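You operate a simulated robot arm through the tools that you are given. There is no shell and no other tool. Be economical: measure what you need, move in short steps, check, and stop when the job is done.

Carry out the task below with a simulated robot arm. There is one attempt and no reset: what you move stays moved.

TASK
Dose the yellow-footed cup to its blue line, then park it.
Fine: rice from the hopper; park it at the mat end by the lid rack; sliding plate back at LOAD, yellow slide shut. Where these are worked on the way, their far stop is far enough and under half their travel is too little: sliding plate.

It is judged by the outcome, as a careful person would: the job done as asked, and still so three seconds after it is handed in. It fails if anything else is knocked over, pushed out of place, dropped, spilled or broken. A push-on lid holds only when it is set on centred and level and pressed home; a screw cap is set on level and turned clockwise until tight.

THE ROBOT
A 7-joint arm with a two-finger parallel gripper, fixed in place. Base frame: the origin is at the foot of the arm, x ahead of it, y to its left, z up; the work surface is at about z = 0. Readings come in mm, rad, newtons and seconds.
With the tool pointing down near the work surface it reaches from about 220 to 580 mm from the base axis. Its first joint turns from -1.152 to 1.152 rad. Payload 2.5 kg.
Tool frame: the origin (TCP) lies between the finger pads and is the grasp point; the fingertips stand 23 mm ahead of it; z points along the fingers, y is the line along which they close. The gripper opens to 94 mm. The fingers are 38 mm wide and 10 mm thick; the gripper's body (54 by 96 mm) begins 39 mm behind the TCP.
Orientation is told as [roll, pitch, yaw] about the base's x, y, z axes, in that order, counted from this pose: with the fingers straight down and closing along the base's y, the tool's x points along the base's -x, its y along +y and its z along -z.

THE INTERFACE
- The arm moves only by the tool drive_tool. Its argument "commands" is text: rows parted by semicolons, each of 7 numbers parted by spaces: the shift along the tool's x, y, z in mm, then the turn, a rotation vector about the tool's x, y, z in rad, then the closure, from 0 (fully open) to 1 (shut). In form: dx dy dz wx wy wz fingers; .... A call has 1 to 8 rows; each row shifts and turns the commanded pose from where the row before left it, along the tool's axes as they then stand. Each row takes 0.2 s and may step no farther than 50 mm and 0.15 rad from the row before; otherwise, or with a gripper value out of range, the whole call is refused. A pose out of reach is approached as far as the arm can. The call stops where the force on the tool passes 60 N (or 10 N more than at its start, if that is more) or the arm is blocked; 0.2 s more then pass. The fingers move at their own pace (about 108 mm/s each) and stop on an object; they squeeze with about 31 N. The grip force told is the motor's: it shows also when the fingers shut on nothing. Time passes only in rows, and 0.2 s behind the last, so rows that do not move let the fingers close. The reply holds the time, the measured pose of the TCP, the force on the tool along the base axes, the opening and the grip force, in the units named above and with some noise, with the torque about the TCP (base axes, N m) and any sound that the robot's microphone picked up.
- Cameras (640 x 400 px; columns grow to the right, rows downward): "scene" is fixed at [109.3, -406, 533.8]; the picture's right is [0.88, -0.47, 0.00], its down [-0.31, -0.59, -0.74] and it looks along [0.35, 0.66, -0.67] (base axes); focal length 223 px, centre (320, 200). "wrist" rides on the gripper at [86, 16, -74] in the tool frame; the picture's right is [-0.18, 0.98, 0.00], its down [-0.58, -0.11, -0.81] and it looks along [-0.79, -0.15, 0.59] (tool axes); focal length 243 px, centre (320, 200). There is no depth. A picture from a camera that has moved, and an enlarged one, comes with that camera's place and axes in the base frame and with its lens.
- grab_frame(camera): a new picture of that camera. The clock stands still meanwhile.
- enlarge(camera, box): a new picture of the part [left, top, right, bottom] of that camera's present view, enlarged. The clock stands still meanwhile.
- sign_off(): hands the job in; it is judged then, once.

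Go step by step. Nothing tells you positions but the pictures and the camera data: compare them with the known pose of the tool, close in by small moves and look again before you grip or let go. The budget is 120 turns and 84 pictures, counting those below and the enlarged ones. Unless the task says otherwise, let go and move clear before handing in, and close with one line.

The tools are called after ">>>" by a JSON object that holds its "api" and its "payload". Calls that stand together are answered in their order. drive_tool: Moves the arm, as the interface text tells. Its arguments: {"type":"object","properties":{"commands":{"type":"string"}},"required":["commands"]} The other tools are called the same way: grab_frame (camera) takes a picture; enlarge (camera, box) takes an enlarged picture of a part of a camera's view; sign_off () hands the job in.

At the start:

```text
clock: 0.0
position: [450.0, 44.9, 314.1]
tcp_rot: [0.0, 0.001, -0.001]
ft_force: [0.1, 0.0, 0.0]
moment: [-0.01, -0.01, 0.04]
width: 94.0
finger_force: 0.0
```

scene: 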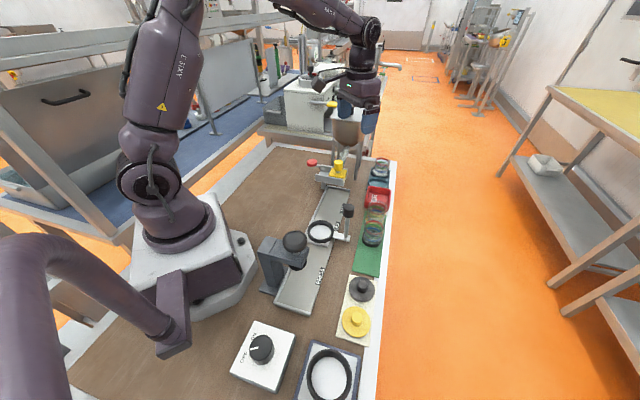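
wrist: 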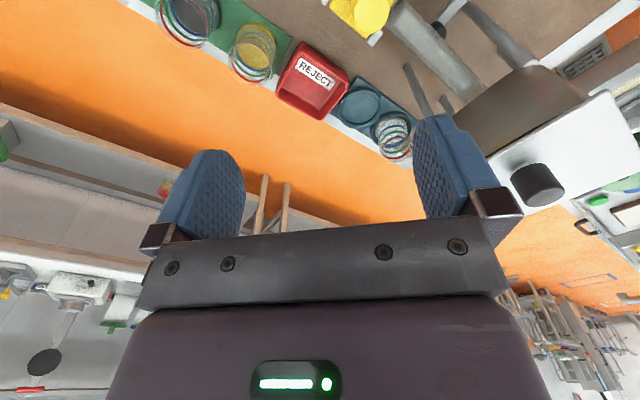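

I see a work surface with a sliding plate, a hopper with a yellow slide, cups along a mat and a lid rack. I'll look closer first.

>>> {"api": "enlarge", "payload": {"camera": "scene", "box": [260, 90, 420, 190]}}

>>> {"api": "enlarge", "payload": {"camera": "scene", "box": [250, 180, 410, 280]}}

>>> {"api": "enlarge", "payload": {"camera": "scene", "box": [220, 270, 400, 400]}}

>>> {"api": "enlarge", "payload": {"camera": "wrist", "box": [140, 0, 460, 200]}}

```text
4.00 times, centred on (340, 140) of scene
camera zoom: at [109.3, -406.0, 533.8], right [0.88, -0.47, 0.0], down [-0.31, -0.59, -0.74], along [0.35, 0.66, -0.67], focal length 891 px, centre (240, 440)
```

zoom: 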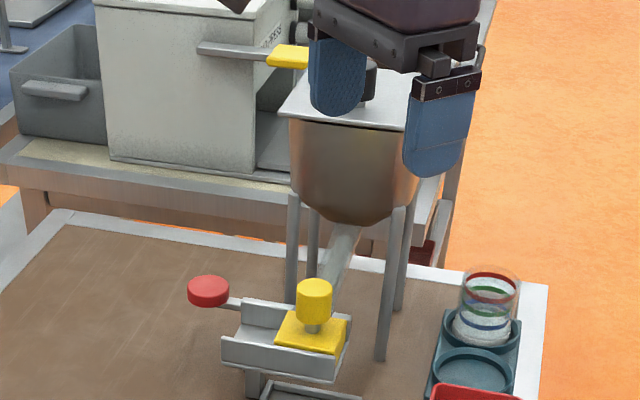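

```text
4.00 times, centred on (330, 230) of scene
camera zoom: at [109.3, -406.0, 533.8], right [0.88, -0.47, 0.0], down [-0.31, -0.59, -0.74], along [0.35, 0.66, -0.67], focal length 891 px, centre (280, 80)
```

zoom: 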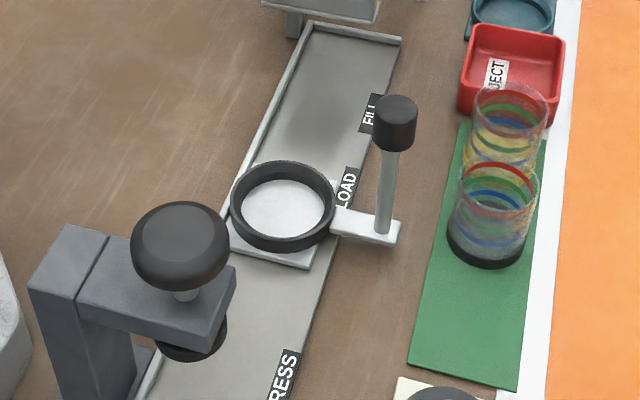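

```text
3.08 times, centred on (310, 335) of scene
camera zoom: at [109.3, -406.0, 533.8], right [0.88, -0.47, 0.0], down [-0.31, -0.59, -0.74], along [0.35, 0.66, -0.67], focal length 685 px, centre (351, -215)
```

zoom: 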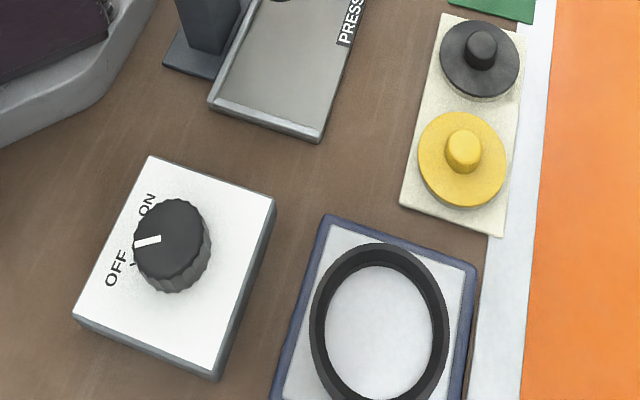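

```text
2.00 times, centred on (300, 100) of wrist
camera zoom: at [363.2, 59.9, 387.9], right [0.18, 0.98, 0.0], down [0.58, -0.11, 0.81], along [0.79, -0.15, -0.59], focal length 485 px, centre (360, 400)
```

zoom: 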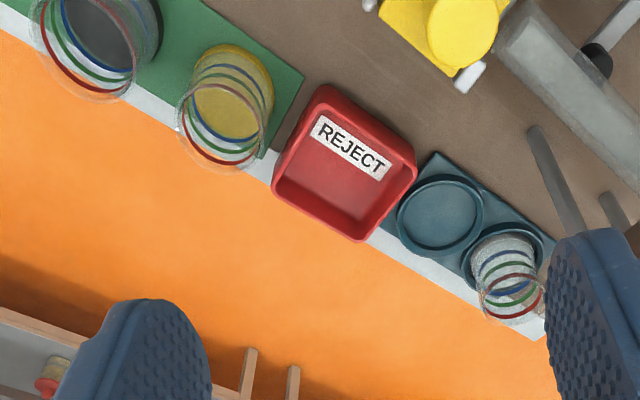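

The cups stand on a mat running about 45° to the base axes: the yellow-footed cup near (500,-58), the dark-footed one near (440,-122), and the rack-side mat end near (359,-191). The sliding plate is at LOAD, about (318,-18). I'll back off to look at the hopper and gate.

>>> {"api": "drive_tool", "payload": {"commands": "40 0 0 0 0 0 0; 40 0 10 0 0 0.1 0; 40 0 20 0 0 0.1 0; 20 0 20 0 0 0 0"}}

>>> {"api": "grab_frame", "payload": {"camera": "wrist"}}

>>> {"api": "enlarge", "payload": {"camera": "scene", "box": [290, 80, 410, 200]}}

```text
clock: 1.0
position: [308.7, 53.1, 263.3]
tcp_rot: [-0.001, 0.0, -0.203]
ft_force: [1.0, 0.7, 0.0]
moment: [0.02, 0.05, 0.0]
width: 94.1
finger_force: 0.1
```

```text
77 pictures are left
camera wrist: at [227.8, 85.2, 337.2], right [0.38, 0.93, 0.0], down [0.55, -0.22, 0.81], along [0.75, -0.3, -0.59], focal length 243 px, centre (320, 200)
```

wrist: 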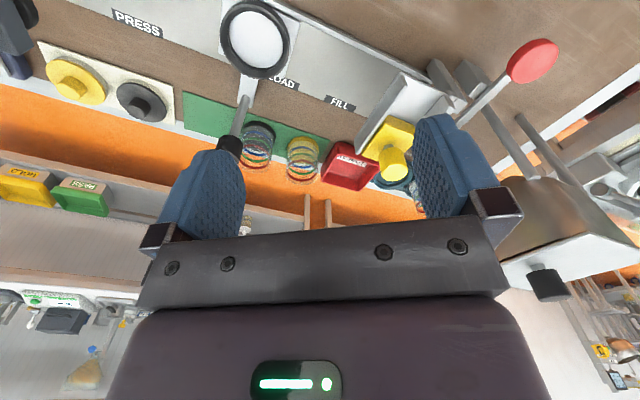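

```text
3.33 times, centred on (350, 140) of scene
camera zoom: at [109.3, -406.0, 533.8], right [0.88, -0.47, 0.0], down [-0.31, -0.59, -0.74], along [0.35, 0.66, -0.67], focal length 742 px, centre (220, 400)
```

zoom: 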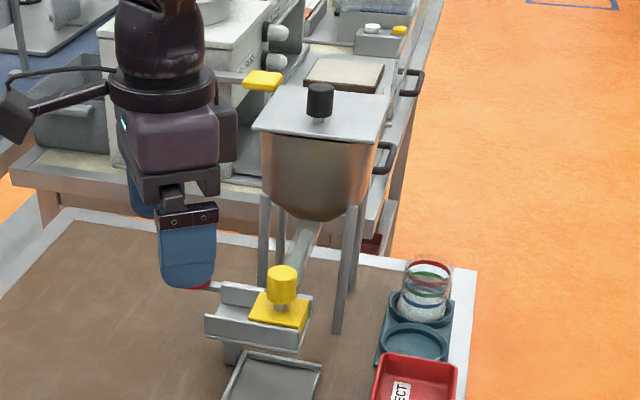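

The gate has a yellow-knobbed slide and a red-knobbed arm in the same channel. I'll turn the wrist the other way for a clear view of it.

>>> {"api": "drive_tool", "payload": {"commands": "0 0 0 0 0 -0.15 0; 0 0 0 0 0 -0.15 0; 0 0 0 0 0 -0.15 0; 0 0 0 0 0 -0.15 0; 0 0 0 0 0 -0.15 0"}}

>>> {"api": "grab_frame", "payload": {"camera": "wrist"}}

>>> {"api": "enlarge", "payload": {"camera": "wrist", "box": [150, 0, 470, 200]}}

```text
clock: 2.2
position: [310.6, 52.7, 262.7]
tcp_rot: [-0.001, -0.001, 0.552]
ft_force: [1.1, -0.4, 0.0]
moment: [-0.02, 0.02, 0.02]
width: 94.1
finger_force: 0.2
```

```text
75 pictures are left
camera wrist: at [228.2, 20.1, 337.7], right [-0.36, 0.93, 0.0], down [0.55, 0.21, 0.81], along [0.75, 0.29, -0.59], focal length 243 px, centre (320, 200)
```

wrist: 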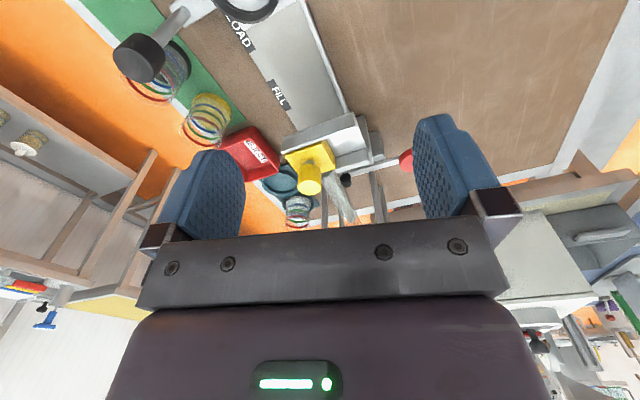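

```text
2.00 times, centred on (310, 100) of wrist
camera zoom: at [228.2, 20.1, 337.7], right [-0.36, 0.93, 0.0], down [0.55, 0.21, 0.81], along [0.75, 0.29, -0.59], focal length 485 px, centre (340, 400)
```

zoom: 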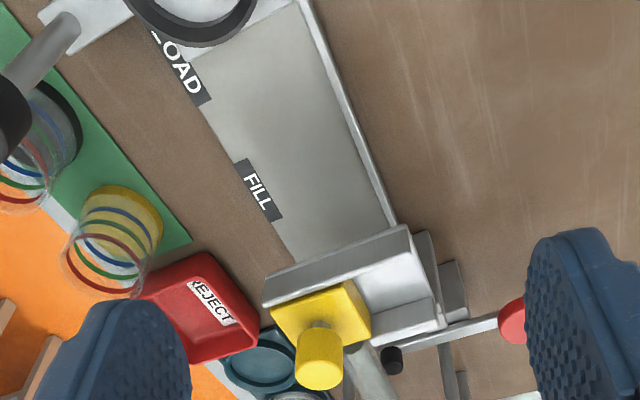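

The yellow slide sits at the mat side of its channel. I'll get closer to understand the red knob and the outlet.

>>> {"api": "drive_tool", "payload": {"commands": "-25 0 10 0 0 -0.1 0; -25 20 10 0 0 -0.1 0; 0 20 10 0 0 0 0"}}

>>> {"api": "enlarge", "payload": {"camera": "wrist", "box": [150, 0, 470, 200]}}

>>> {"api": "enlarge", "payload": {"camera": "scene", "box": [300, 135, 380, 195]}}

```text
clock: 3.0
position: [325.1, 111.1, 233.6]
tcp_rot: [0.001, 0.002, 0.75]
ft_force: [-0.6, 0.2, -0.2]
moment: [-0.02, -0.03, 0.0]
width: 94.1
finger_force: 0.0
```

```text
2.00 times, centred on (310, 100) of wrist
camera zoom: at [251.6, 63.5, 307.6], right [-0.54, 0.84, 0.0], down [0.5, 0.32, 0.81], along [0.68, 0.43, -0.59], focal length 485 px, centre (340, 400)
```

zoom: 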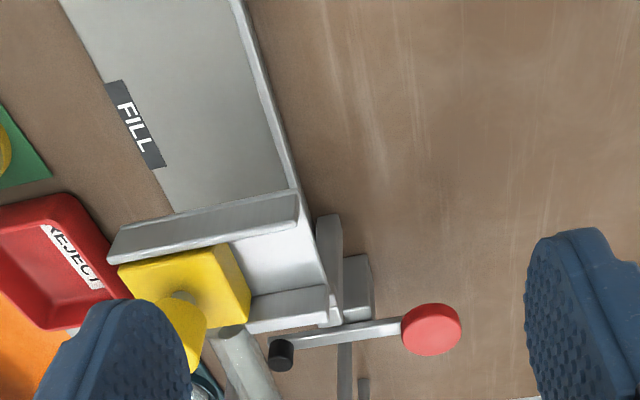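

```text
6.67 times, centred on (340, 165) of scene
camera zoom: at [109.3, -406.0, 533.8], right [0.88, -0.47, 0.0], down [-0.31, -0.59, -0.74], along [0.35, 0.66, -0.67], focal length 1485 px, centre (187, 433)
```

zoom: 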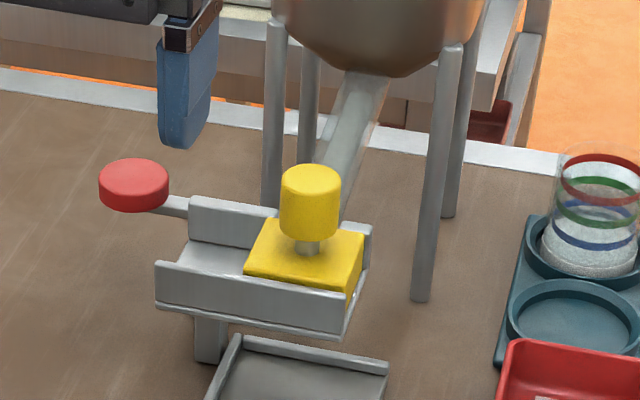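

The red lever is only a knocker for the chute, so the yellow slide is the gate and it opens toward the free end of its channel. Next I'll go over to the yellow cup for a measured look.

>>> {"api": "drive_tool", "payload": {"commands": "14.4 -41 5 0 0 0 0; 14.4 -41 5 0 0 0 0; 14.4 -41 5 0 0 0 0; 14.4 -41 5 0 0 0 0; 14.4 -41 5 0 0 0 0; 14.4 -41 5 0 0 0 0; 0 0 0 0 0 -0.035 0"}}

>>> {"api": "grab_frame", "payload": {"camera": "wrist"}}

>>> {"api": "enlarge", "payload": {"camera": "wrist", "box": [200, 0, 440, 150]}}

```text
clock: 4.6
position: [429.9, -127.6, 202.8]
tcp_rot: [-0.001, 0.0, 0.785]
ft_force: [0.2, 0.2, -0.3]
moment: [0.0, 0.03, 0.0]
width: 93.9
finger_force: 0.1
```

```text
71 pictures are left
camera wrist: at [358.3, -178.5, 277.7], right [-0.56, 0.83, 0.0], down [0.49, 0.33, 0.81], along [0.67, 0.46, -0.59], focal length 243 px, centre (320, 200)
```

wrist: 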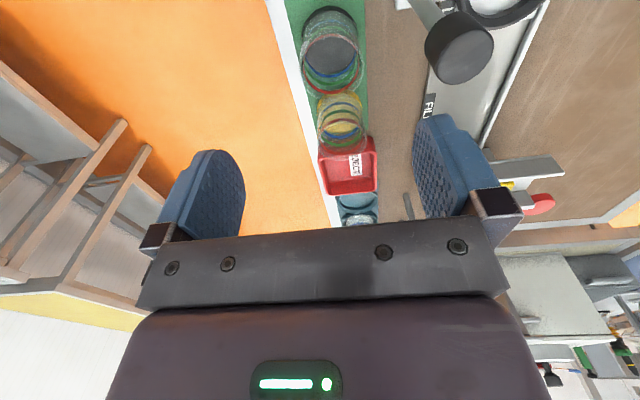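

```text
2.67 times, centred on (320, 75) of wrist
camera zoom: at [358.3, -178.5, 277.7], right [-0.56, 0.83, 0.0], down [0.49, 0.33, 0.81], along [0.67, 0.46, -0.59], focal length 647 px, centre (320, 533)
```

zoom: 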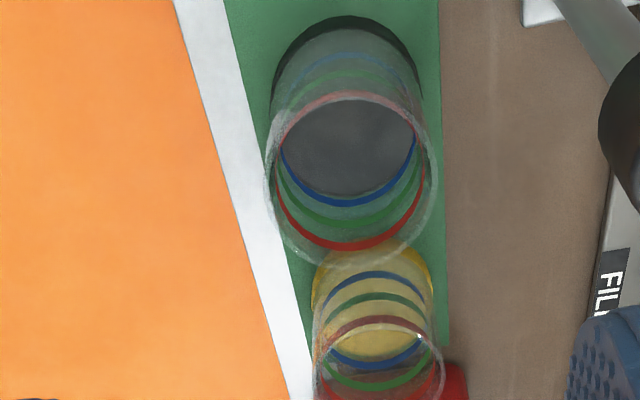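

Cups are about 57 mm across and 71 mm high: dark at (432,-116), yellow at (494,-57), both on the mat's centre line. I'll move above the yellow cup with fingers closing across the mat.

>>> {"api": "drive_tool", "payload": {"commands": "-32 1.5 0 0 0 0 0; -32 1.5 20 0 0 0 0; -31.2 1.7 35 0 0 0 0; 0 0 33 0 0 0 0"}}

>>> {"api": "grab_frame", "payload": {"camera": "wrist"}}

>>> {"api": "enlarge", "payload": {"camera": "scene", "box": [330, 160, 426, 250]}}

```text
clock: 5.6
position: [492.8, -58.4, 115.5]
tcp_rot: [0.001, -0.002, 0.783]
ft_force: [-0.1, -0.3, -0.3]
moment: [-0.01, -0.01, 0.02]
width: 93.8
finger_force: 0.1
```

```text
69 pictures are left
camera wrist: at [421.4, -107.9, 189.8], right [-0.56, 0.83, 0.0], down [0.49, 0.33, 0.81], along [0.67, 0.45, -0.59], focal length 243 px, centre (320, 200)
```

wrist: 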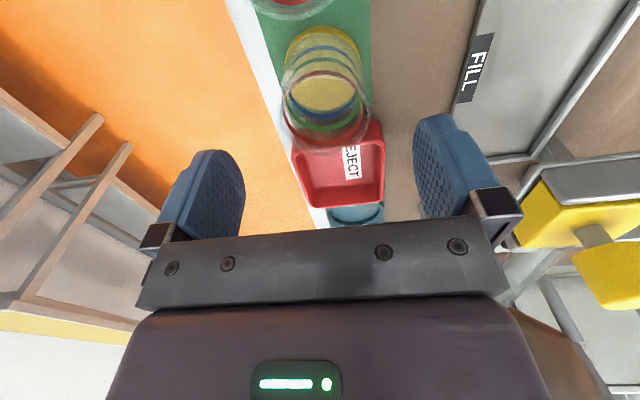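

```text
4.44 times, centred on (378, 205) of scene
camera zoom: at [109.3, -406.0, 533.8], right [0.88, -0.47, 0.0], down [-0.31, -0.59, -0.74], along [0.35, 0.66, -0.67], focal length 990 px, centre (62, 178)
```

zoom: 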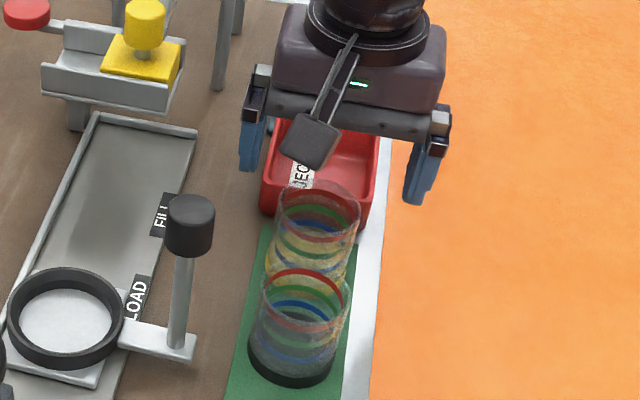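

Alignment agrees within about 2 mm. I'll go down to grip height and check again.

>>> {"api": "drive_tool", "payload": {"commands": "0 0 25 0 0 0 0; 0 0 25 0 0 0 0; 0 0 23 0 0 0 0; 0 0 0 0 0 0 0"}}

>>> {"api": "grab_frame", "payload": {"camera": "wrist"}}

>>> {"api": "enlarge", "payload": {"camera": "scene", "box": [330, 160, 426, 250]}}

```text
clock: 6.6
position: [495.1, -57.2, 43.7]
tcp_rot: [-0.002, 0.0, 0.785]
ft_force: [0.4, -0.9, -0.8]
moment: [0.02, 0.02, -0.02]
width: 94.0
finger_force: 0.1
```

```text
67 pictures are left
camera wrist: at [421.3, -107.9, 117.3], right [-0.56, 0.83, 0.0], down [0.49, 0.33, 0.81], along [0.67, 0.45, -0.59], focal length 243 px, centre (320, 200)
```

wrist: 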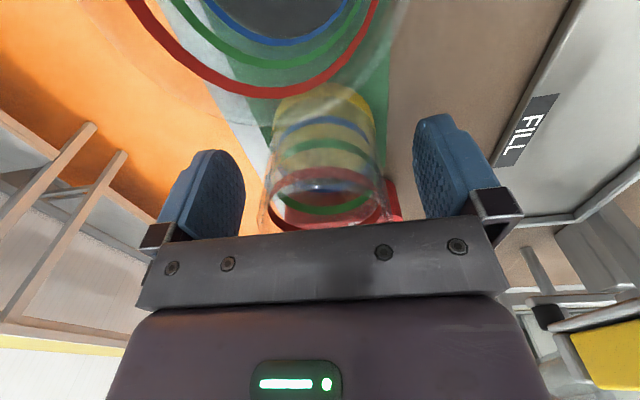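

```text
4.44 times, centred on (378, 205) of scene
camera zoom: at [109.3, -406.0, 533.8], right [0.88, -0.47, 0.0], down [-0.31, -0.59, -0.74], along [0.35, 0.66, -0.67], focal length 990 px, centre (62, 178)
```

zoom: 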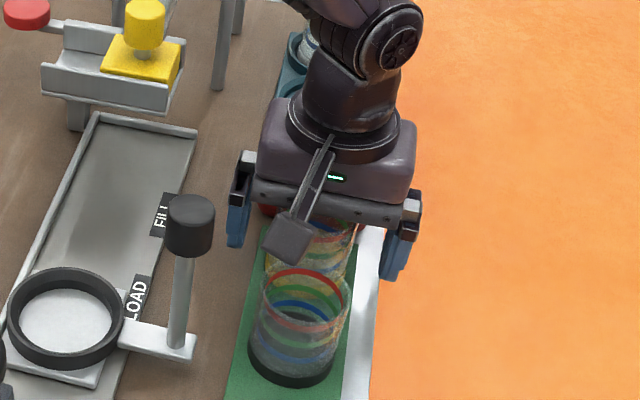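

The cup is centred between the fingers; it sits about 2 mm toward the camera. I'll nudge and close.

>>> {"api": "drive_tool", "payload": {"commands": "2 0 0 0 0 0 0; 0 0 0 0 0 0 1; 0 0 0 0 0 0 1; 0 0 0 0 0 0 1"}}

>>> {"api": "grab_frame", "payload": {"camera": "wrist"}}

```text
clock: 7.6
position: [492.1, -57.8, 43.1]
tcp_rot: [0.001, 0.0, 0.784]
ft_force: [0.3, -0.3, 0.2]
moment: [0.01, 0.01, 0.01]
width: 54.3
finger_force: 30.9
```

```text
65 pictures are left
camera wrist: at [419.8, -109.2, 117.5], right [-0.56, 0.83, 0.0], down [0.49, 0.33, 0.81], along [0.67, 0.45, -0.59], focal length 243 px, centre (320, 200)
```

wrist: 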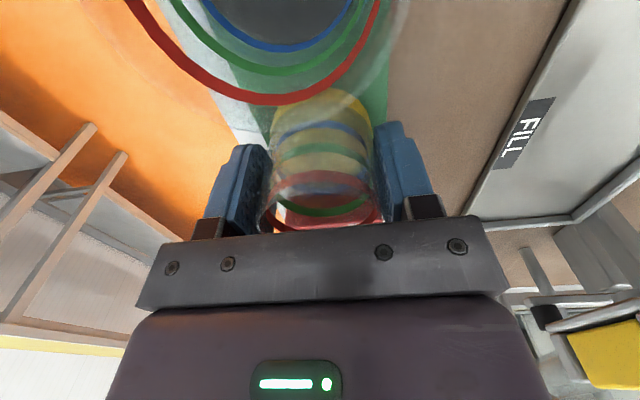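

The cup is held (54 mm wide). Because the plate's tall handle is close to the ring, I'll lift, carry it over the ring and turn the tool so the fingers close along the track instead.

>>> {"api": "drive_tool", "payload": {"commands": "0 0 -20 0 0 0 1; 0 0 -40 0 0 0 1; 0 0 -45 0 0 0 1; 0 0 -40 0 0 0 1; 23.7 37.8 0 0 0 0 1; 23.7 37.8 0 0 0 0 1; 23.7 37.8 0 0 0 0 1; 23.7 37.8 0 0 0 0 1"}}

>>> {"api": "drive_tool", "payload": {"commands": "0 0 0 0 0 0.15 1; 0 0 0 0 0 0.15 1; 0 0 0 0 0 0.15 1; 0 0 0 0 0 0.15 1; 0 0 0 0 0 0.15 1; 0 0 0 0 0 0.15 1; 0 0 0 0 0 0.15 1; 0 0 0 0 0 0.15 1"}}

>>> {"api": "drive_tool", "payload": {"commands": "0 0 0 0 0 0.15 1; 0 0 0 0 0 0.15 1; 0 0 0 0 0 0.07 1; 0 0 0 0 0 0 1"}}

>>> {"api": "grab_frame", "payload": {"camera": "wrist"}}

>>> {"api": "grab_frame", "payload": {"camera": "scene"}}

```text
clock: 9.4
position: [318.7, -17.6, 191.0]
tcp_rot: [-0.001, 0.001, 0.783]
ft_force: [-0.3, 0.1, -0.2]
moment: [0.0, -0.01, -0.02]
width: 54.4
finger_force: 31.0
```

```text
clock: 11.2
position: [319.8, -18.6, 186.9]
tcp_rot: [0.0, 0.0, -0.417]
ft_force: [-0.6, 0.2, 0.1]
moment: [0.02, -0.02, -0.02]
width: 54.3
finger_force: 30.9
```

```text
clock: 12.2
position: [317.9, -19.2, 187.9]
tcp_rot: [0.0, -0.001, -0.785]
ft_force: [0.2, -0.5, 0.1]
moment: [0.04, -0.03, 0.0]
width: 54.5
finger_force: 31.0
```

```text
64 pictures are left
camera wrist: at [269.4, 53.3, 261.9], right [0.83, 0.56, 0.0], down [0.33, -0.49, 0.81], along [0.45, -0.67, -0.59], focal length 243 px, centre (320, 200)
```

wrist: 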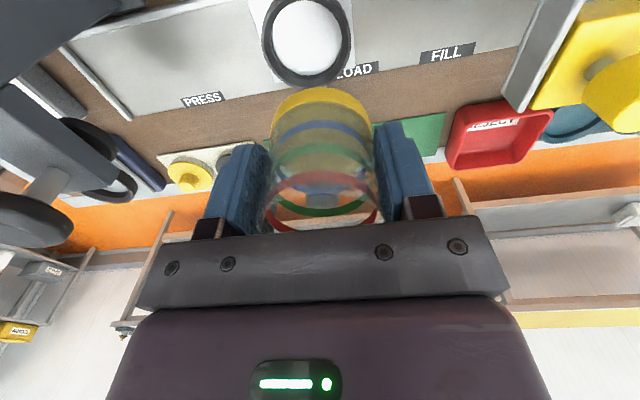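

```text
63 pictures are left
```

scene: 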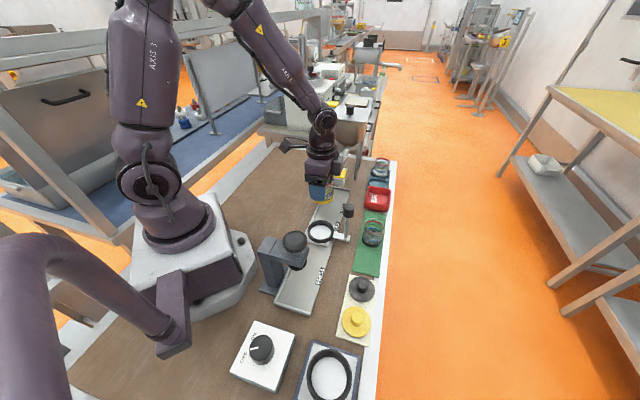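

Ring centre from this view is about (311,-30). I'll shift to it, lower part way, and compare cup and ring.

>>> {"api": "drive_tool", "payload": {"commands": "-2.5 -12.4 0 0 0 0 1; 0 0 35 0 0 0 1; 0 0 35 0 0 0 1; 0 0 20 0 0 0 1; 0 0 0 0 0 0 1"}}

>>> {"api": "enlarge", "payload": {"camera": "wrist", "box": [200, 0, 440, 150]}}

>>> {"api": "enlarge", "payload": {"camera": "scene", "box": [280, 180, 376, 260]}}

```text
clock: 13.4
position: [312.3, -28.5, 97.9]
tcp_rot: [-0.001, 0.001, -0.785]
ft_force: [-0.6, 1.0, -0.3]
moment: [0.01, 0.0, 0.01]
width: 54.6
finger_force: 30.9
```

```text
2.67 times, centred on (320, 75) of wrist
camera zoom: at [262.5, 43.1, 172.2], right [0.83, 0.56, 0.0], down [0.33, -0.49, 0.81], along [0.46, -0.67, -0.59], focal length 647 px, centre (320, 533)
```

zoom: 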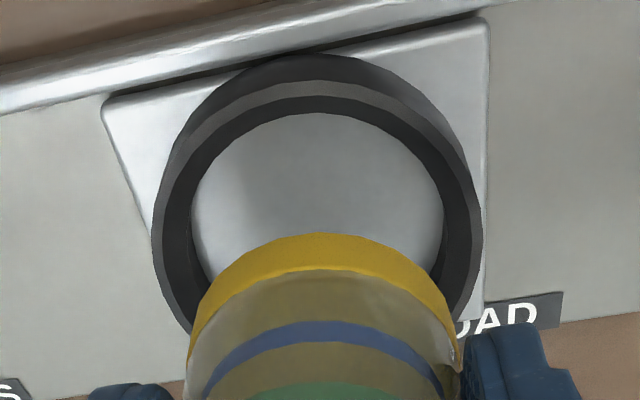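

```text
5.00 times, centred on (328, 220) of scene
camera zoom: at [109.3, -406.0, 533.8], right [0.88, -0.47, 0.0], down [-0.31, -0.59, -0.74], along [0.35, 0.66, -0.67], focal length 1113 px, centre (280, 100)
```

zoom: 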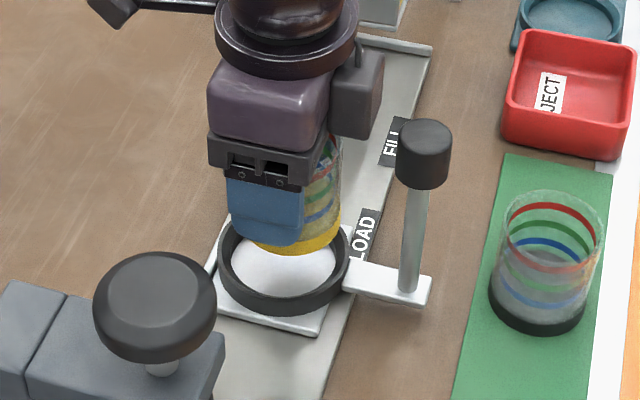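

The cup sits about 5 mm off-centre in the fingers, and relative to the ring it needs to move about 2.5 mm back and 1.7 mm sideways. I'll correct, descend to just above the ring and check again.

>>> {"api": "drive_tool", "payload": {"commands": "2.5 -1.7 13 0 0 0 1; 0 0 13 0 0 0 1; 0 0 0 0 0 0 1"}}

>>> {"api": "enlarge", "payload": {"camera": "wrist", "box": [200, 0, 440, 150]}}

>>> {"api": "enlarge", "payload": {"camera": "scene", "box": [296, 200, 360, 250]}}

```text
clock: 14.2
position: [309.6, -29.0, 72.8]
tcp_rot: [0.0, -0.001, -0.785]
ft_force: [0.4, -1.5, -0.8]
moment: [-0.02, 0.0, -0.01]
width: 54.4
finger_force: 31.1
```

```text
2.67 times, centred on (320, 75) of wrist
camera zoom: at [259.1, 43.5, 146.0], right [0.83, 0.56, 0.0], down [0.33, -0.49, 0.81], along [0.46, -0.67, -0.59], focal length 647 px, centre (320, 533)
```

zoom: 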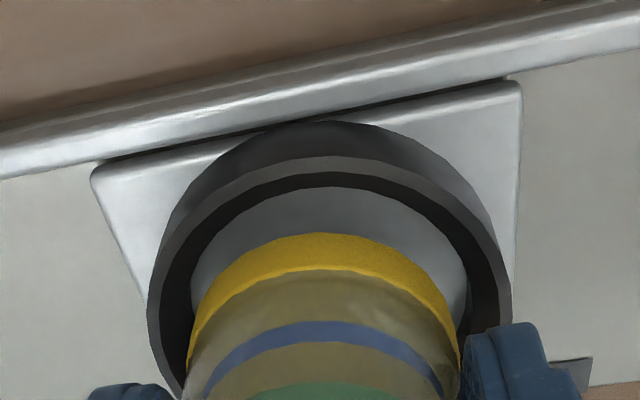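

```text
8.00 times, centred on (328, 225) of scene
camera zoom: at [109.3, -406.0, 533.8], right [0.88, -0.47, 0.0], down [-0.31, -0.59, -0.74], along [0.35, 0.66, -0.67], focal length 1782 px, centre (256, 0)
```

zoom: 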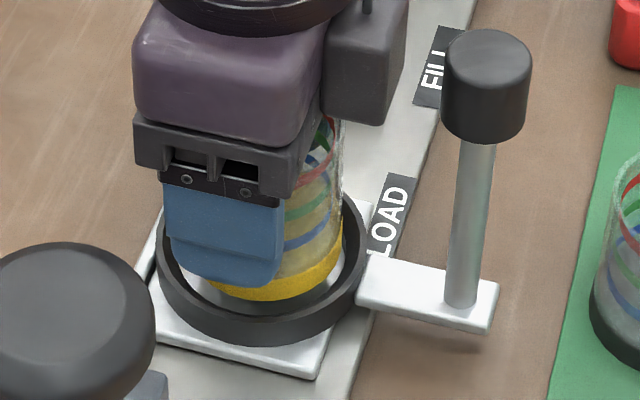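

Lateral alignment looks good to about 1 mm. I want one more magnified scene look for the other axis before lowering.

>>> {"api": "enlarge", "payload": {"camera": "scene", "box": [312, 220, 348, 250]}}

```text
13.33 times, centred on (330, 235) of scene
camera zoom: at [109.3, -406.0, 533.8], right [0.88, -0.47, 0.0], down [-0.31, -0.59, -0.74], along [0.35, 0.66, -0.67], focal length 2969 px, centre (187, -267)
```

zoom: 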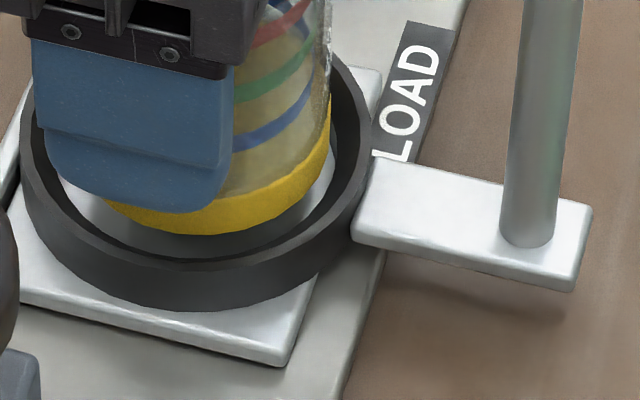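

Ring top works out at about z=27 with the cup about 4 mm above it, aligned but for 1 mm along the fingers' line. I'll correct and lower in small steps watching force.

>>> {"api": "drive_tool", "payload": {"commands": "0 0.9 0 0 0 0 1; 0 0 3 0 0 0 1; 0 0 3 0 0 0 1; 0 0 2 0 0 0 1; 0 0 0 0 0 0 1"}}

>>> {"api": "enlarge", "payload": {"camera": "wrist", "box": [200, 0, 440, 150]}}

>>> {"api": "enlarge", "payload": {"camera": "scene", "box": [312, 220, 348, 250]}}

```text
clock: 15.4
position: [309.1, -27.5, 62.7]
tcp_rot: [-0.001, 0.0, -0.785]
ft_force: [0.5, 0.7, -1.0]
moment: [-0.01, 0.0, 0.0]
width: 54.6
finger_force: 30.9
```

```text
2.67 times, centred on (320, 75) of wrist
camera zoom: at [259.9, 43.9, 137.7], right [0.82, 0.57, 0.0], down [0.33, -0.49, 0.81], along [0.46, -0.67, -0.59], focal length 647 px, centre (320, 533)
```

zoom: 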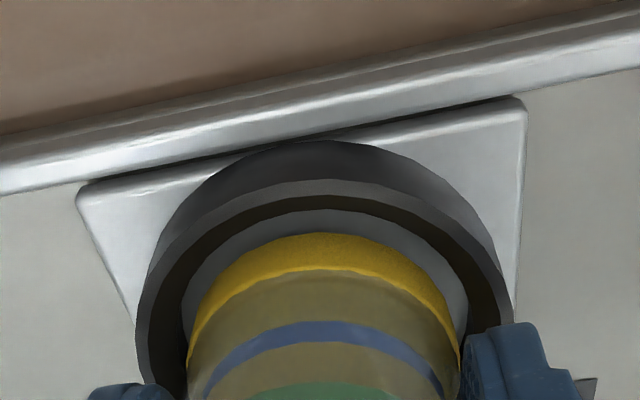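

```text
13.33 times, centred on (330, 235) of scene
camera zoom: at [109.3, -406.0, 533.8], right [0.88, -0.47, 0.0], down [-0.31, -0.59, -0.74], along [0.35, 0.66, -0.67], focal length 2969 px, centre (187, -267)
```

zoom: 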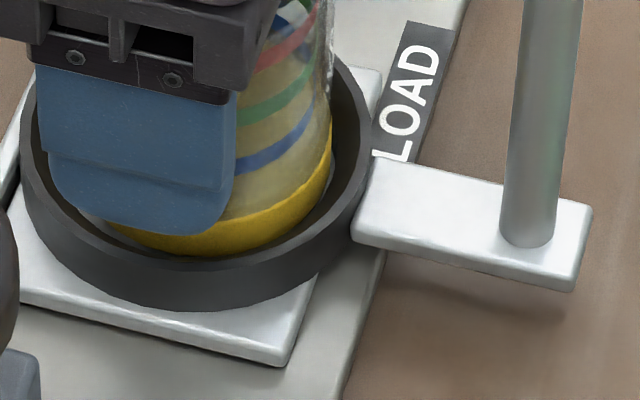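

The foot appears to be entering the ring. Continue lowering gently.

>>> {"api": "drive_tool", "payload": {"commands": "0 0 2 0 0 0 1; 0 0 2 0 0 0 1; 0 0 0 0 0 0 1"}}

>>> {"api": "enlarge", "payload": {"camera": "scene", "box": [312, 220, 348, 250]}}

```text
clock: 16.2
position: [309.0, -28.1, 59.8]
tcp_rot: [0.0, 0.001, -0.785]
ft_force: [0.3, -0.6, 0.0]
moment: [0.0, -0.05, 0.0]
width: 54.5
finger_force: 31.2
```

```text
13.33 times, centred on (330, 235) of scene
camera zoom: at [109.3, -406.0, 533.8], right [0.88, -0.47, 0.0], down [-0.31, -0.59, -0.74], along [0.35, 0.66, -0.67], focal length 2969 px, centre (187, -267)
```

zoom: 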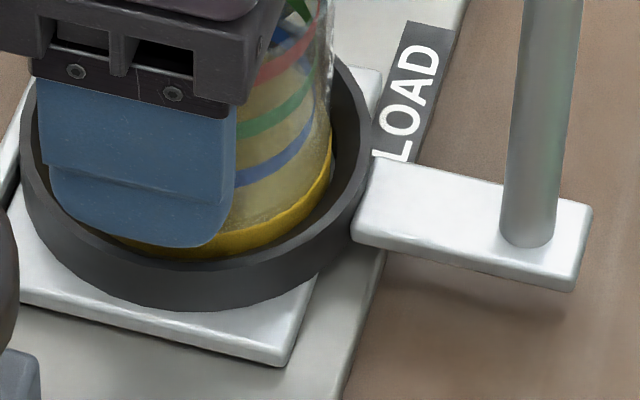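

The foot is inside the ring. Down to contact.

>>> {"api": "drive_tool", "payload": {"commands": "0 0 1.5 0 0 0 1; 0 0 1.5 0 0 0 1; 0 0 0 0 0 0 1"}}

>>> {"api": "drive_tool", "payload": {"commands": "0 0 1.5 0 0 0 1; 0 0 0 0 0 0 1"}}

>>> {"api": "drive_tool", "payload": {"commands": "0 0 1.5 0 0 0 1; 0 0 0 0 0 0 1"}}

```text
clock: 17.0
position: [309.3, -27.6, 56.3]
tcp_rot: [-0.002, 0.001, -0.785]
ft_force: [0.0, -1.1, -0.6]
moment: [-0.02, 0.01, 0.01]
width: 54.2
finger_force: 31.4
```

```text
clock: 17.6
position: [311.1, -28.5, 55.2]
tcp_rot: [0.001, -0.002, -0.785]
ft_force: [-3.4, 1.6, 23.6]
moment: [0.0, 0.01, 0.1]
width: 54.1
finger_force: 31.5
```

```text
clock: 18.2
position: [309.5, -27.5, 54.0]
tcp_rot: [0.001, -0.002, -0.784]
ft_force: [-0.6, 1.1, 23.4]
moment: [-0.12, -0.11, 0.1]
width: 54.3
finger_force: 31.5
```

Contact with the floor of the ring at z≈55. Release slightly and check that it stands level.

>>> {"api": "drive_tool", "payload": {"commands": "0 0 -1 0 0 0 1; 0 0 0 0 0 0 0.3; 0 0 0 0 0 0 0.2; 0 0 0 0 0 0 0.2"}}

>>> {"api": "enlarge", "payload": {"camera": "scene", "box": [304, 205, 352, 250]}}

```text
clock: 19.2
position: [310.3, -27.7, 53.8]
tcp_rot: [0.0, 0.0, -0.784]
ft_force: [-0.1, 0.1, 0.1]
moment: [-0.02, 0.0, 0.0]
width: 75.4
finger_force: 0.1
```

```text
8.89 times, centred on (328, 228) of scene
camera zoom: at [109.3, -406.0, 533.8], right [0.88, -0.47, 0.0], down [-0.31, -0.59, -0.74], along [0.35, 0.66, -0.67], focal length 1980 px, centre (249, -44)
```

zoom: 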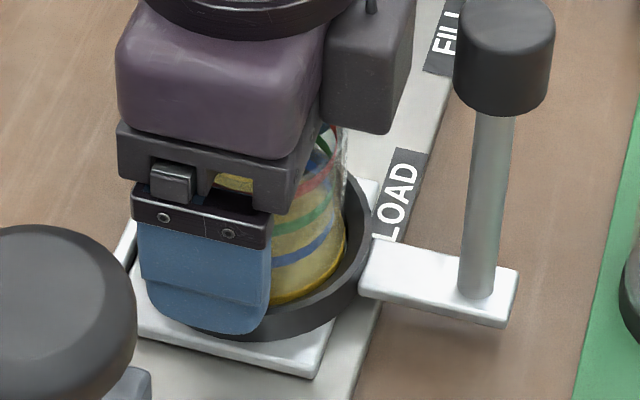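

The cup stands in the ring. I'll rise straight up and look at the handle.

>>> {"api": "drive_tool", "payload": {"commands": "0 0 -20 0 0 0 0.2; 0 0 -40 0 0 0 0.2; 0 0 -45 0 0 0 0.2; 0 0 -45 0 0 0 0.2; -30 3 0 0 0 0 0.2; 0 0 0 0 0 0 0.2"}}

>>> {"api": "grab_frame", "payload": {"camera": "wrist"}}

>>> {"api": "enlarge", "payload": {"camera": "scene", "box": [290, 185, 370, 250]}}

```text
clock: 20.6
position: [332.8, -48.6, 204.3]
tcp_rot: [0.001, 0.0, -0.786]
ft_force: [-1.1, -0.7, -0.6]
moment: [-0.02, 0.0, -0.02]
width: 75.5
finger_force: 0.0
```

```text
53 pictures are left
camera wrist: at [283.3, 24.6, 279.3], right [0.82, 0.57, 0.0], down [0.33, -0.49, 0.81], along [0.46, -0.67, -0.59], focal length 243 px, centre (320, 200)
```

wrist: 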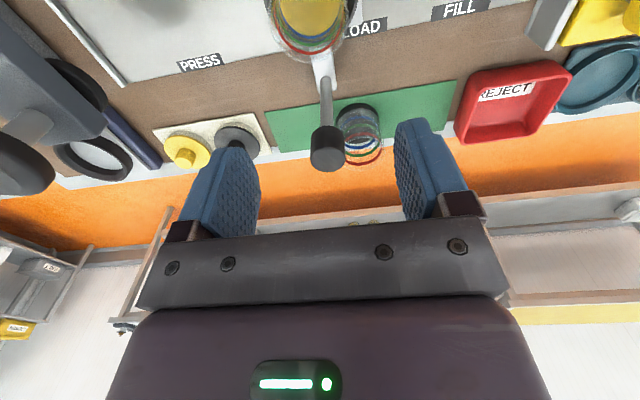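

```text
6.15 times, centred on (330, 218) of scene
camera zoom: at [109.3, -406.0, 533.8], right [0.88, -0.47, 0.0], down [-0.31, -0.59, -0.74], along [0.35, 0.66, -0.67], focal length 1370 px, centre (258, 92)
```

zoom: 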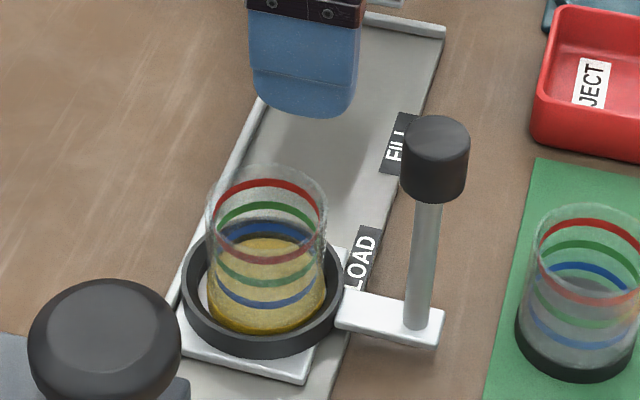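

The cup is seated squarely in the ring. The handle knob is at about (364,-82), top z≈142; I'll go down around it.

>>> {"api": "drive_tool", "payload": {"commands": "-45 -2.5 0 0 0 0 0.1; 0 0 35 0 0 0 0.1; 0 0 20 0 0 0 0.1; 0 0 18 0 0 0 0.1; 0 0 0 0 0 0 0.1"}}

>>> {"api": "grab_frame", "payload": {"camera": "wrist"}}

>>> {"api": "enlarge", "payload": {"camera": "scene", "box": [300, 170, 380, 250]}}

```text
clock: 21.8
position: [362.7, -82.1, 131.6]
tcp_rot: [0.001, 0.001, -0.785]
ft_force: [-0.4, 0.1, 0.9]
moment: [-0.01, 0.02, 0.01]
width: 84.7
finger_force: 0.1
```

```text
51 pictures are left
camera wrist: at [312.6, -9.0, 204.8], right [0.82, 0.57, 0.0], down [0.33, -0.49, 0.81], along [0.46, -0.67, -0.59], focal length 243 px, centre (320, 200)
```

wrist: 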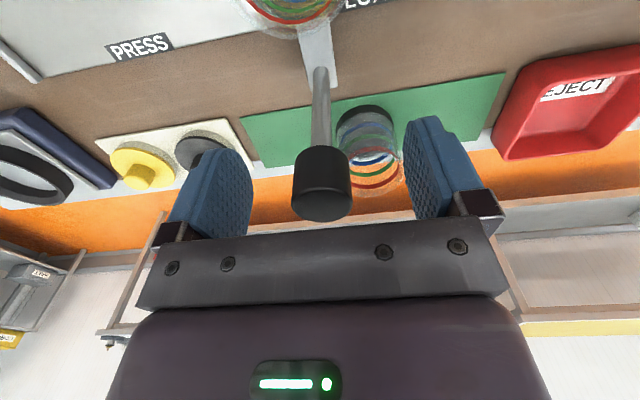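

```text
5.00 times, centred on (340, 210) of scene
camera zoom: at [109.3, -406.0, 533.8], right [0.88, -0.47, 0.0], down [-0.31, -0.59, -0.74], along [0.35, 0.66, -0.67], focal length 1113 px, centre (220, 150)
```

zoom: 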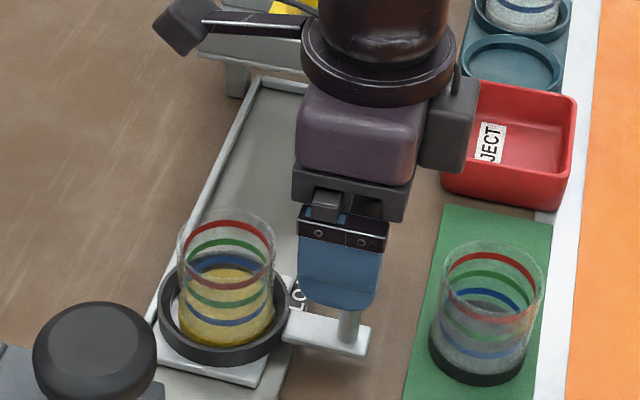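

The knob is centred between the fingers. Close on it and start sliding toward FILL gently.

>>> {"api": "drive_tool", "payload": {"commands": "0 0 0 0 0 0 1; 0 0 0 0 0 0 1; 0 0 0 0 0 0 1; 0 5 0 0 0 0 1; 0 10 0 0 0 0 1; 0 0 0 0 0 0 1"}}

```text
clock: 23.2
position: [372.6, -69.4, 131.2]
tcp_rot: [0.0, 0.001, -0.786]
ft_force: [-3.2, 3.8, -8.8]
moment: [0.1, -1.01, -0.14]
width: 27.8
finger_force: 44.5
```

>>> {"api": "drive_tool", "payload": {"commands": "0 12 0 0 0 0 1; 0 15 0 0 0 0 1; 0 15 0 0 0 0 1; 0 15 0 0 0 0 1; 0 0 0 0 0 0 1"}}

>>> {"api": "grab_frame", "payload": {"camera": "scene"}}

```text
clock: 24.4
position: [415.3, -29.4, 130.5]
tcp_rot: [0.0, 0.0, -0.785]
ft_force: [-1.9, 3.2, -20.0]
moment: [0.1, -0.81, 0.06]
width: 27.5
finger_force: 44.9
```

```text
49 pictures are left
```

scene: 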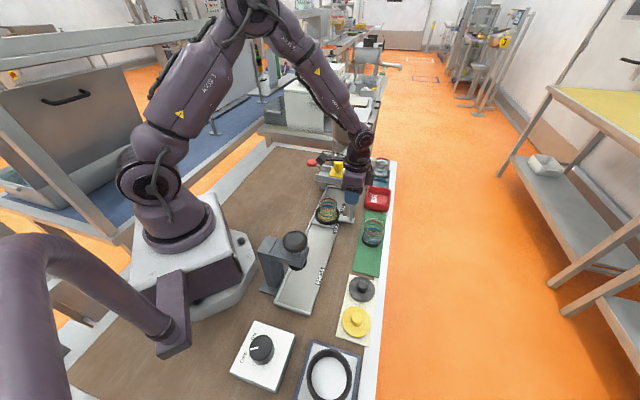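

Sliding fine; I've a slight upward pull, so I'll ease down 1 mm and continue.

>>> {"api": "drive_tool", "payload": {"commands": "0 10 1 0 0 0 1; 0 15 0 0 0 0 1; 0 15 0 0 0 0 1; 0 0 0 0 0 0 1"}}

>>> {"api": "enlarge", "payload": {"camera": "scene", "box": [290, 140, 390, 230]}}

```text
clock: 25.4
position: [442.7, -0.7, 132.3]
tcp_rot: [-0.001, -0.001, -0.785]
ft_force: [-3.5, 4.8, -7.2]
moment: [-0.32, 0.05, -0.03]
width: 27.7
finger_force: 44.8
```

```text
4.44 times, centred on (340, 185) of scene
camera zoom: at [109.4, -406.0, 533.8], right [0.88, -0.47, 0.0], down [-0.31, -0.59, -0.74], along [0.35, 0.66, -0.67], focal length 990 px, centre (231, 267)
```

zoom: 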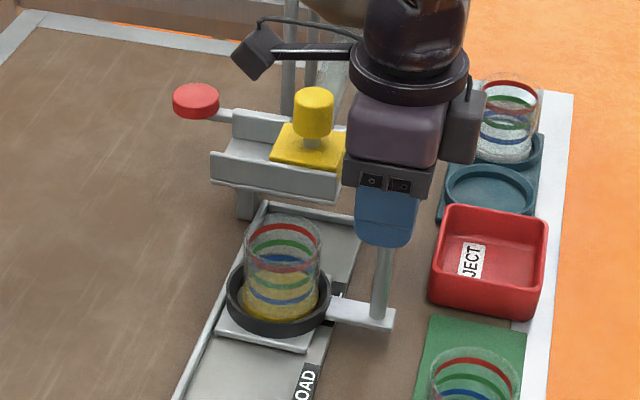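

Plenty of travel left; the plate's front is just reaching the gate. Continue.

>>> {"api": "drive_tool", "payload": {"commands": "0 10 0 0 0 0 1; 0 12 0 0 0 0 1; 0 12 0 0 0 0 1; 0 0 0 0 0 0 1"}}

>>> {"api": "enlarge", "payload": {"camera": "scene", "box": [290, 140, 390, 230]}}

>>> {"api": "grab_frame", "payload": {"camera": "wrist"}}

```text
clock: 26.4
position: [465.8, 24.0, 131.8]
tcp_rot: [0.001, -0.001, -0.786]
ft_force: [-5.0, 5.1, 0.4]
moment: [0.17, 0.66, 0.08]
width: 27.9
finger_force: 45.2
```

```text
4.44 times, centred on (340, 185) of scene
camera zoom: at [109.3, -406.0, 533.8], right [0.88, -0.47, 0.0], down [-0.31, -0.59, -0.74], along [0.35, 0.66, -0.67], focal length 990 px, centre (231, 267)
```

zoom: 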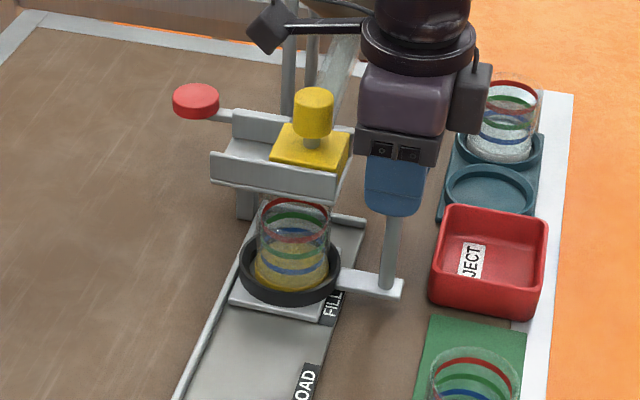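

```text
46 pictures are left
camera wrist: at [416.5, 94.8, 205.3], right [0.82, 0.57, 0.0], down [0.33, -0.49, 0.81], along [0.46, -0.66, -0.59], focal length 243 px, centre (320, 200)
```

wrist: 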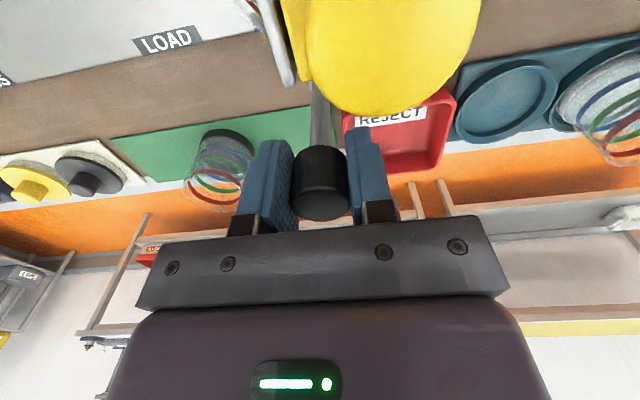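

The camera passes about 44 mm above the yellow knob (top near (435,89,161)), which is enough. Continue in small steps to the stop.

>>> {"api": "drive_tool", "payload": {"commands": "0 8 0 0 0 0 1; 0 8 0 0 0 0 1; 0 8 0 0 0 0 1; 0 0 0 0 0 0 1"}}

>>> {"api": "enlarge", "payload": {"camera": "scene", "box": [290, 140, 390, 230]}}

```text
clock: 27.4
position: [483.0, 40.8, 132.0]
tcp_rot: [0.0, 0.002, -0.784]
ft_force: [-18.2, 7.8, 9.8]
moment: [-0.48, -1.02, 0.03]
width: 27.9
finger_force: 45.2
```

```text
4.44 times, centred on (340, 185) of scene
camera zoom: at [109.2, -406.0, 533.8], right [0.88, -0.47, 0.0], down [-0.31, -0.59, -0.74], along [0.35, 0.66, -0.67], focal length 990 px, centre (231, 267)
```

zoom: 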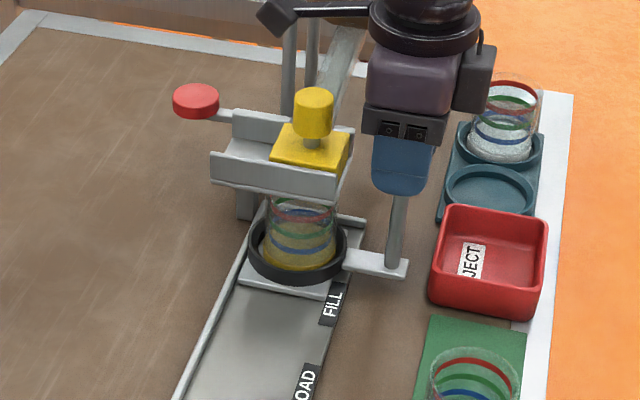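

There's a sideways load building, so I'll ease 1.5 mm toward the track and push on to the stop.

>>> {"api": "drive_tool", "payload": {"commands": "1.5 0 0 0 0 0 1; 0 6 0 0 0 0 1; 0 6 0 0 0 0 1; 0 0 0 0 0 0 1"}}

>>> {"api": "drive_tool", "payload": {"commands": "0 6 0 0 0 0 1; 0 6 0 0 0 0 1; 0 0 0 0 0 0 1"}}

>>> {"api": "enlarge", "payload": {"camera": "scene", "box": [300, 140, 380, 212]}}

```text
clock: 28.2
position: [484.4, 38.3, 129.2]
tcp_rot: [-0.024, 0.006, -0.794]
ft_force: [-7.6, -0.2, 2.1]
moment: [0.1, -1.31, -0.02]
width: 28.4
finger_force: 44.7
stopped in row 3: the force on the tool passed its limit at 70 N (the readings are from after the stop); the commanded pose is now the measured one
```

```text
clock: 28.7
position: [485.3, 38.4, 128.3]
tcp_rot: [-0.045, 0.016, -0.803]
ft_force: [-9.7, -0.7, 5.1]
moment: [0.15, -1.51, 0.01]
width: 28.6
finger_force: 45.1
stopped in row 2: the force on the tool passed its limit at 66 N (the readings are from after the stop); the commanded pose is now the measured one
```

```text
5.56 times, centred on (340, 176) of scene
camera zoom: at [109.3, -406.0, 533.8], right [0.88, -0.47, 0.0], down [-0.31, -0.59, -0.74], along [0.35, 0.66, -0.67], focal length 1237 px, centre (209, 333)
```

zoom: 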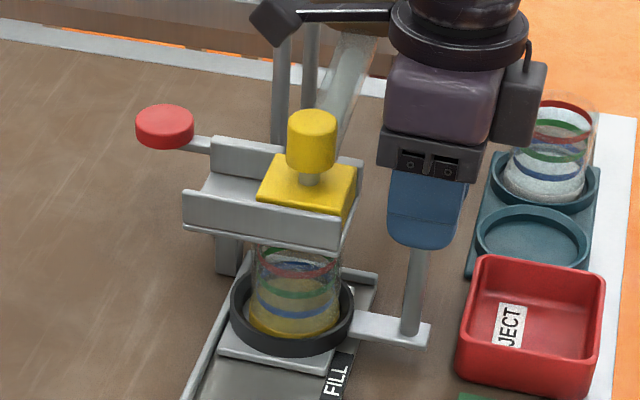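

The plate is stopped with the cup directly under the yellow slide, at the far stop. Now I'll release the handle, rise and level the tool.

>>> {"api": "drive_tool", "payload": {"commands": "0 0 0 0 0 0 0.5; 0 0 0 0 0 0 0.35; 0 0 -10 0 0 0 0.35; 0 0 -40 0 0 0 0.35; 0 0 -40 -0.043 0.02 -0.018 0.35; 0 0 0 0 0 0 0.35"}}

>>> {"api": "grab_frame", "payload": {"camera": "scene"}}

>>> {"api": "grab_frame", "payload": {"camera": "wrist"}}

```text
clock: 30.1
position: [489.2, 40.1, 217.5]
tcp_rot: [-0.001, 0.035, -0.785]
ft_force: [0.6, 0.2, 0.3]
moment: [0.02, 0.0, 0.03]
width: 61.0
finger_force: 0.0
```

```text
43 pictures are left
```

scene: 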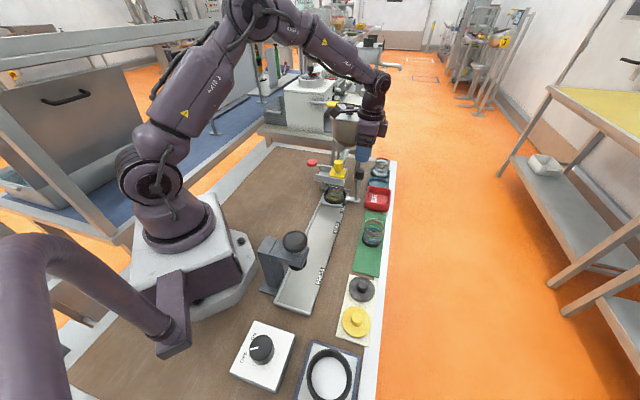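

```text
42 pictures are left
camera wrist: at [442.0, 109.9, 295.5], right [0.82, 0.57, -0.01], down [0.36, -0.51, 0.78], along [0.44, -0.65, -0.62], focal length 243 px, centre (320, 200)
```

wrist: 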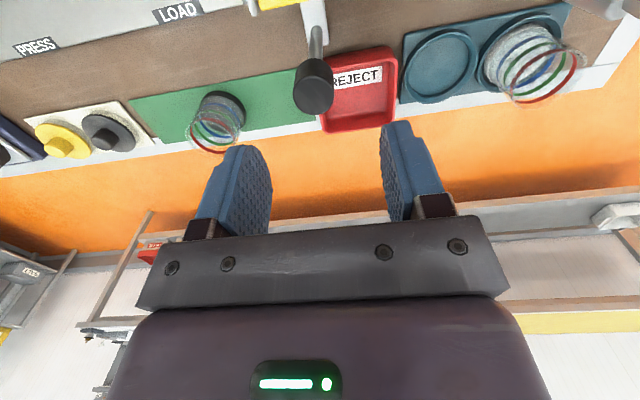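

Level the tool and turn it so the camera ends up on the side away from the hopper.

>>> {"api": "drive_tool", "payload": {"commands": "0 0 -10 -0.0247 -0.0247 0 0.35; 0 0 0 0 0 -0.15 0.35; 0 0 0 0 0 -0.15 0.35; 0 0 0 0 0 -0.15 0.35; 0 0 0 0 0 -0.15 0.35; 0 0 0 0 0 -0.15 0.35; 0 0 0 0 0 -0.15 0.35; 0 0 0 0 0 -0.15 0.35"}}

>>> {"api": "drive_tool", "payload": {"commands": "0 0 0 0 0 -0.15 0.35; 0 0 0 0 0 -0.15 0.35; 0 0 0 0 0 -0.15 0.35; 0 0 0 0 0 -0.07 0.35; 0 0 0 0 0 0 0.35"}}

```text
clock: 31.9
position: [489.6, 39.8, 228.4]
tcp_rot: [0.021, -0.013, 0.267]
ft_force: [0.1, -0.4, -0.7]
moment: [0.0, 0.0, 0.0]
width: 61.0
finger_force: 0.0
```

```text
clock: 33.1
position: [489.8, 40.7, 228.5]
tcp_rot: [0.011, -0.024, 0.786]
ft_force: [-0.3, 0.7, 0.2]
moment: [-0.03, -0.01, -0.01]
width: 60.8
finger_force: 0.1
```

>>> {"api": "drive_tool", "payload": {"commands": "0 0 0 0.011 0.024 0 0.35; 10 35 0 0 0 0 0.35; 0 0 0 0 0 0 0.35"}}

>>> {"api": "grab_frame", "payload": {"camera": "wrist"}}

>>> {"api": "enlarge", "payload": {"camera": "scene", "box": [290, 80, 410, 200]}}

```text
clock: 33.9
position: [458.3, 58.8, 226.5]
tcp_rot: [0.0, 0.003, 0.785]
ft_force: [-0.5, -0.7, -0.3]
moment: [0.0, -0.02, 0.02]
width: 61.2
finger_force: 0.1
```

```text
41 pictures are left
camera wrist: at [384.5, 7.8, 301.7], right [-0.56, 0.83, 0.0], down [0.49, 0.33, 0.81], along [0.66, 0.45, -0.59], focal length 243 px, centre (320, 200)
```

wrist: 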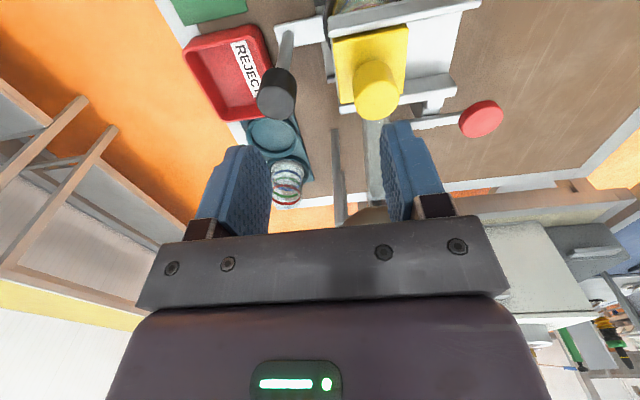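

```text
3.33 times, centred on (350, 140) of scene
camera zoom: at [109.3, -406.0, 533.8], right [0.88, -0.47, 0.0], down [-0.31, -0.59, -0.74], along [0.35, 0.66, -0.67], focal length 742 px, centre (220, 400)
```

zoom: 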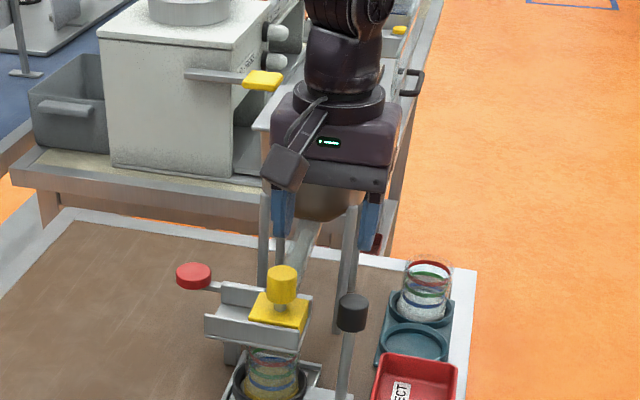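

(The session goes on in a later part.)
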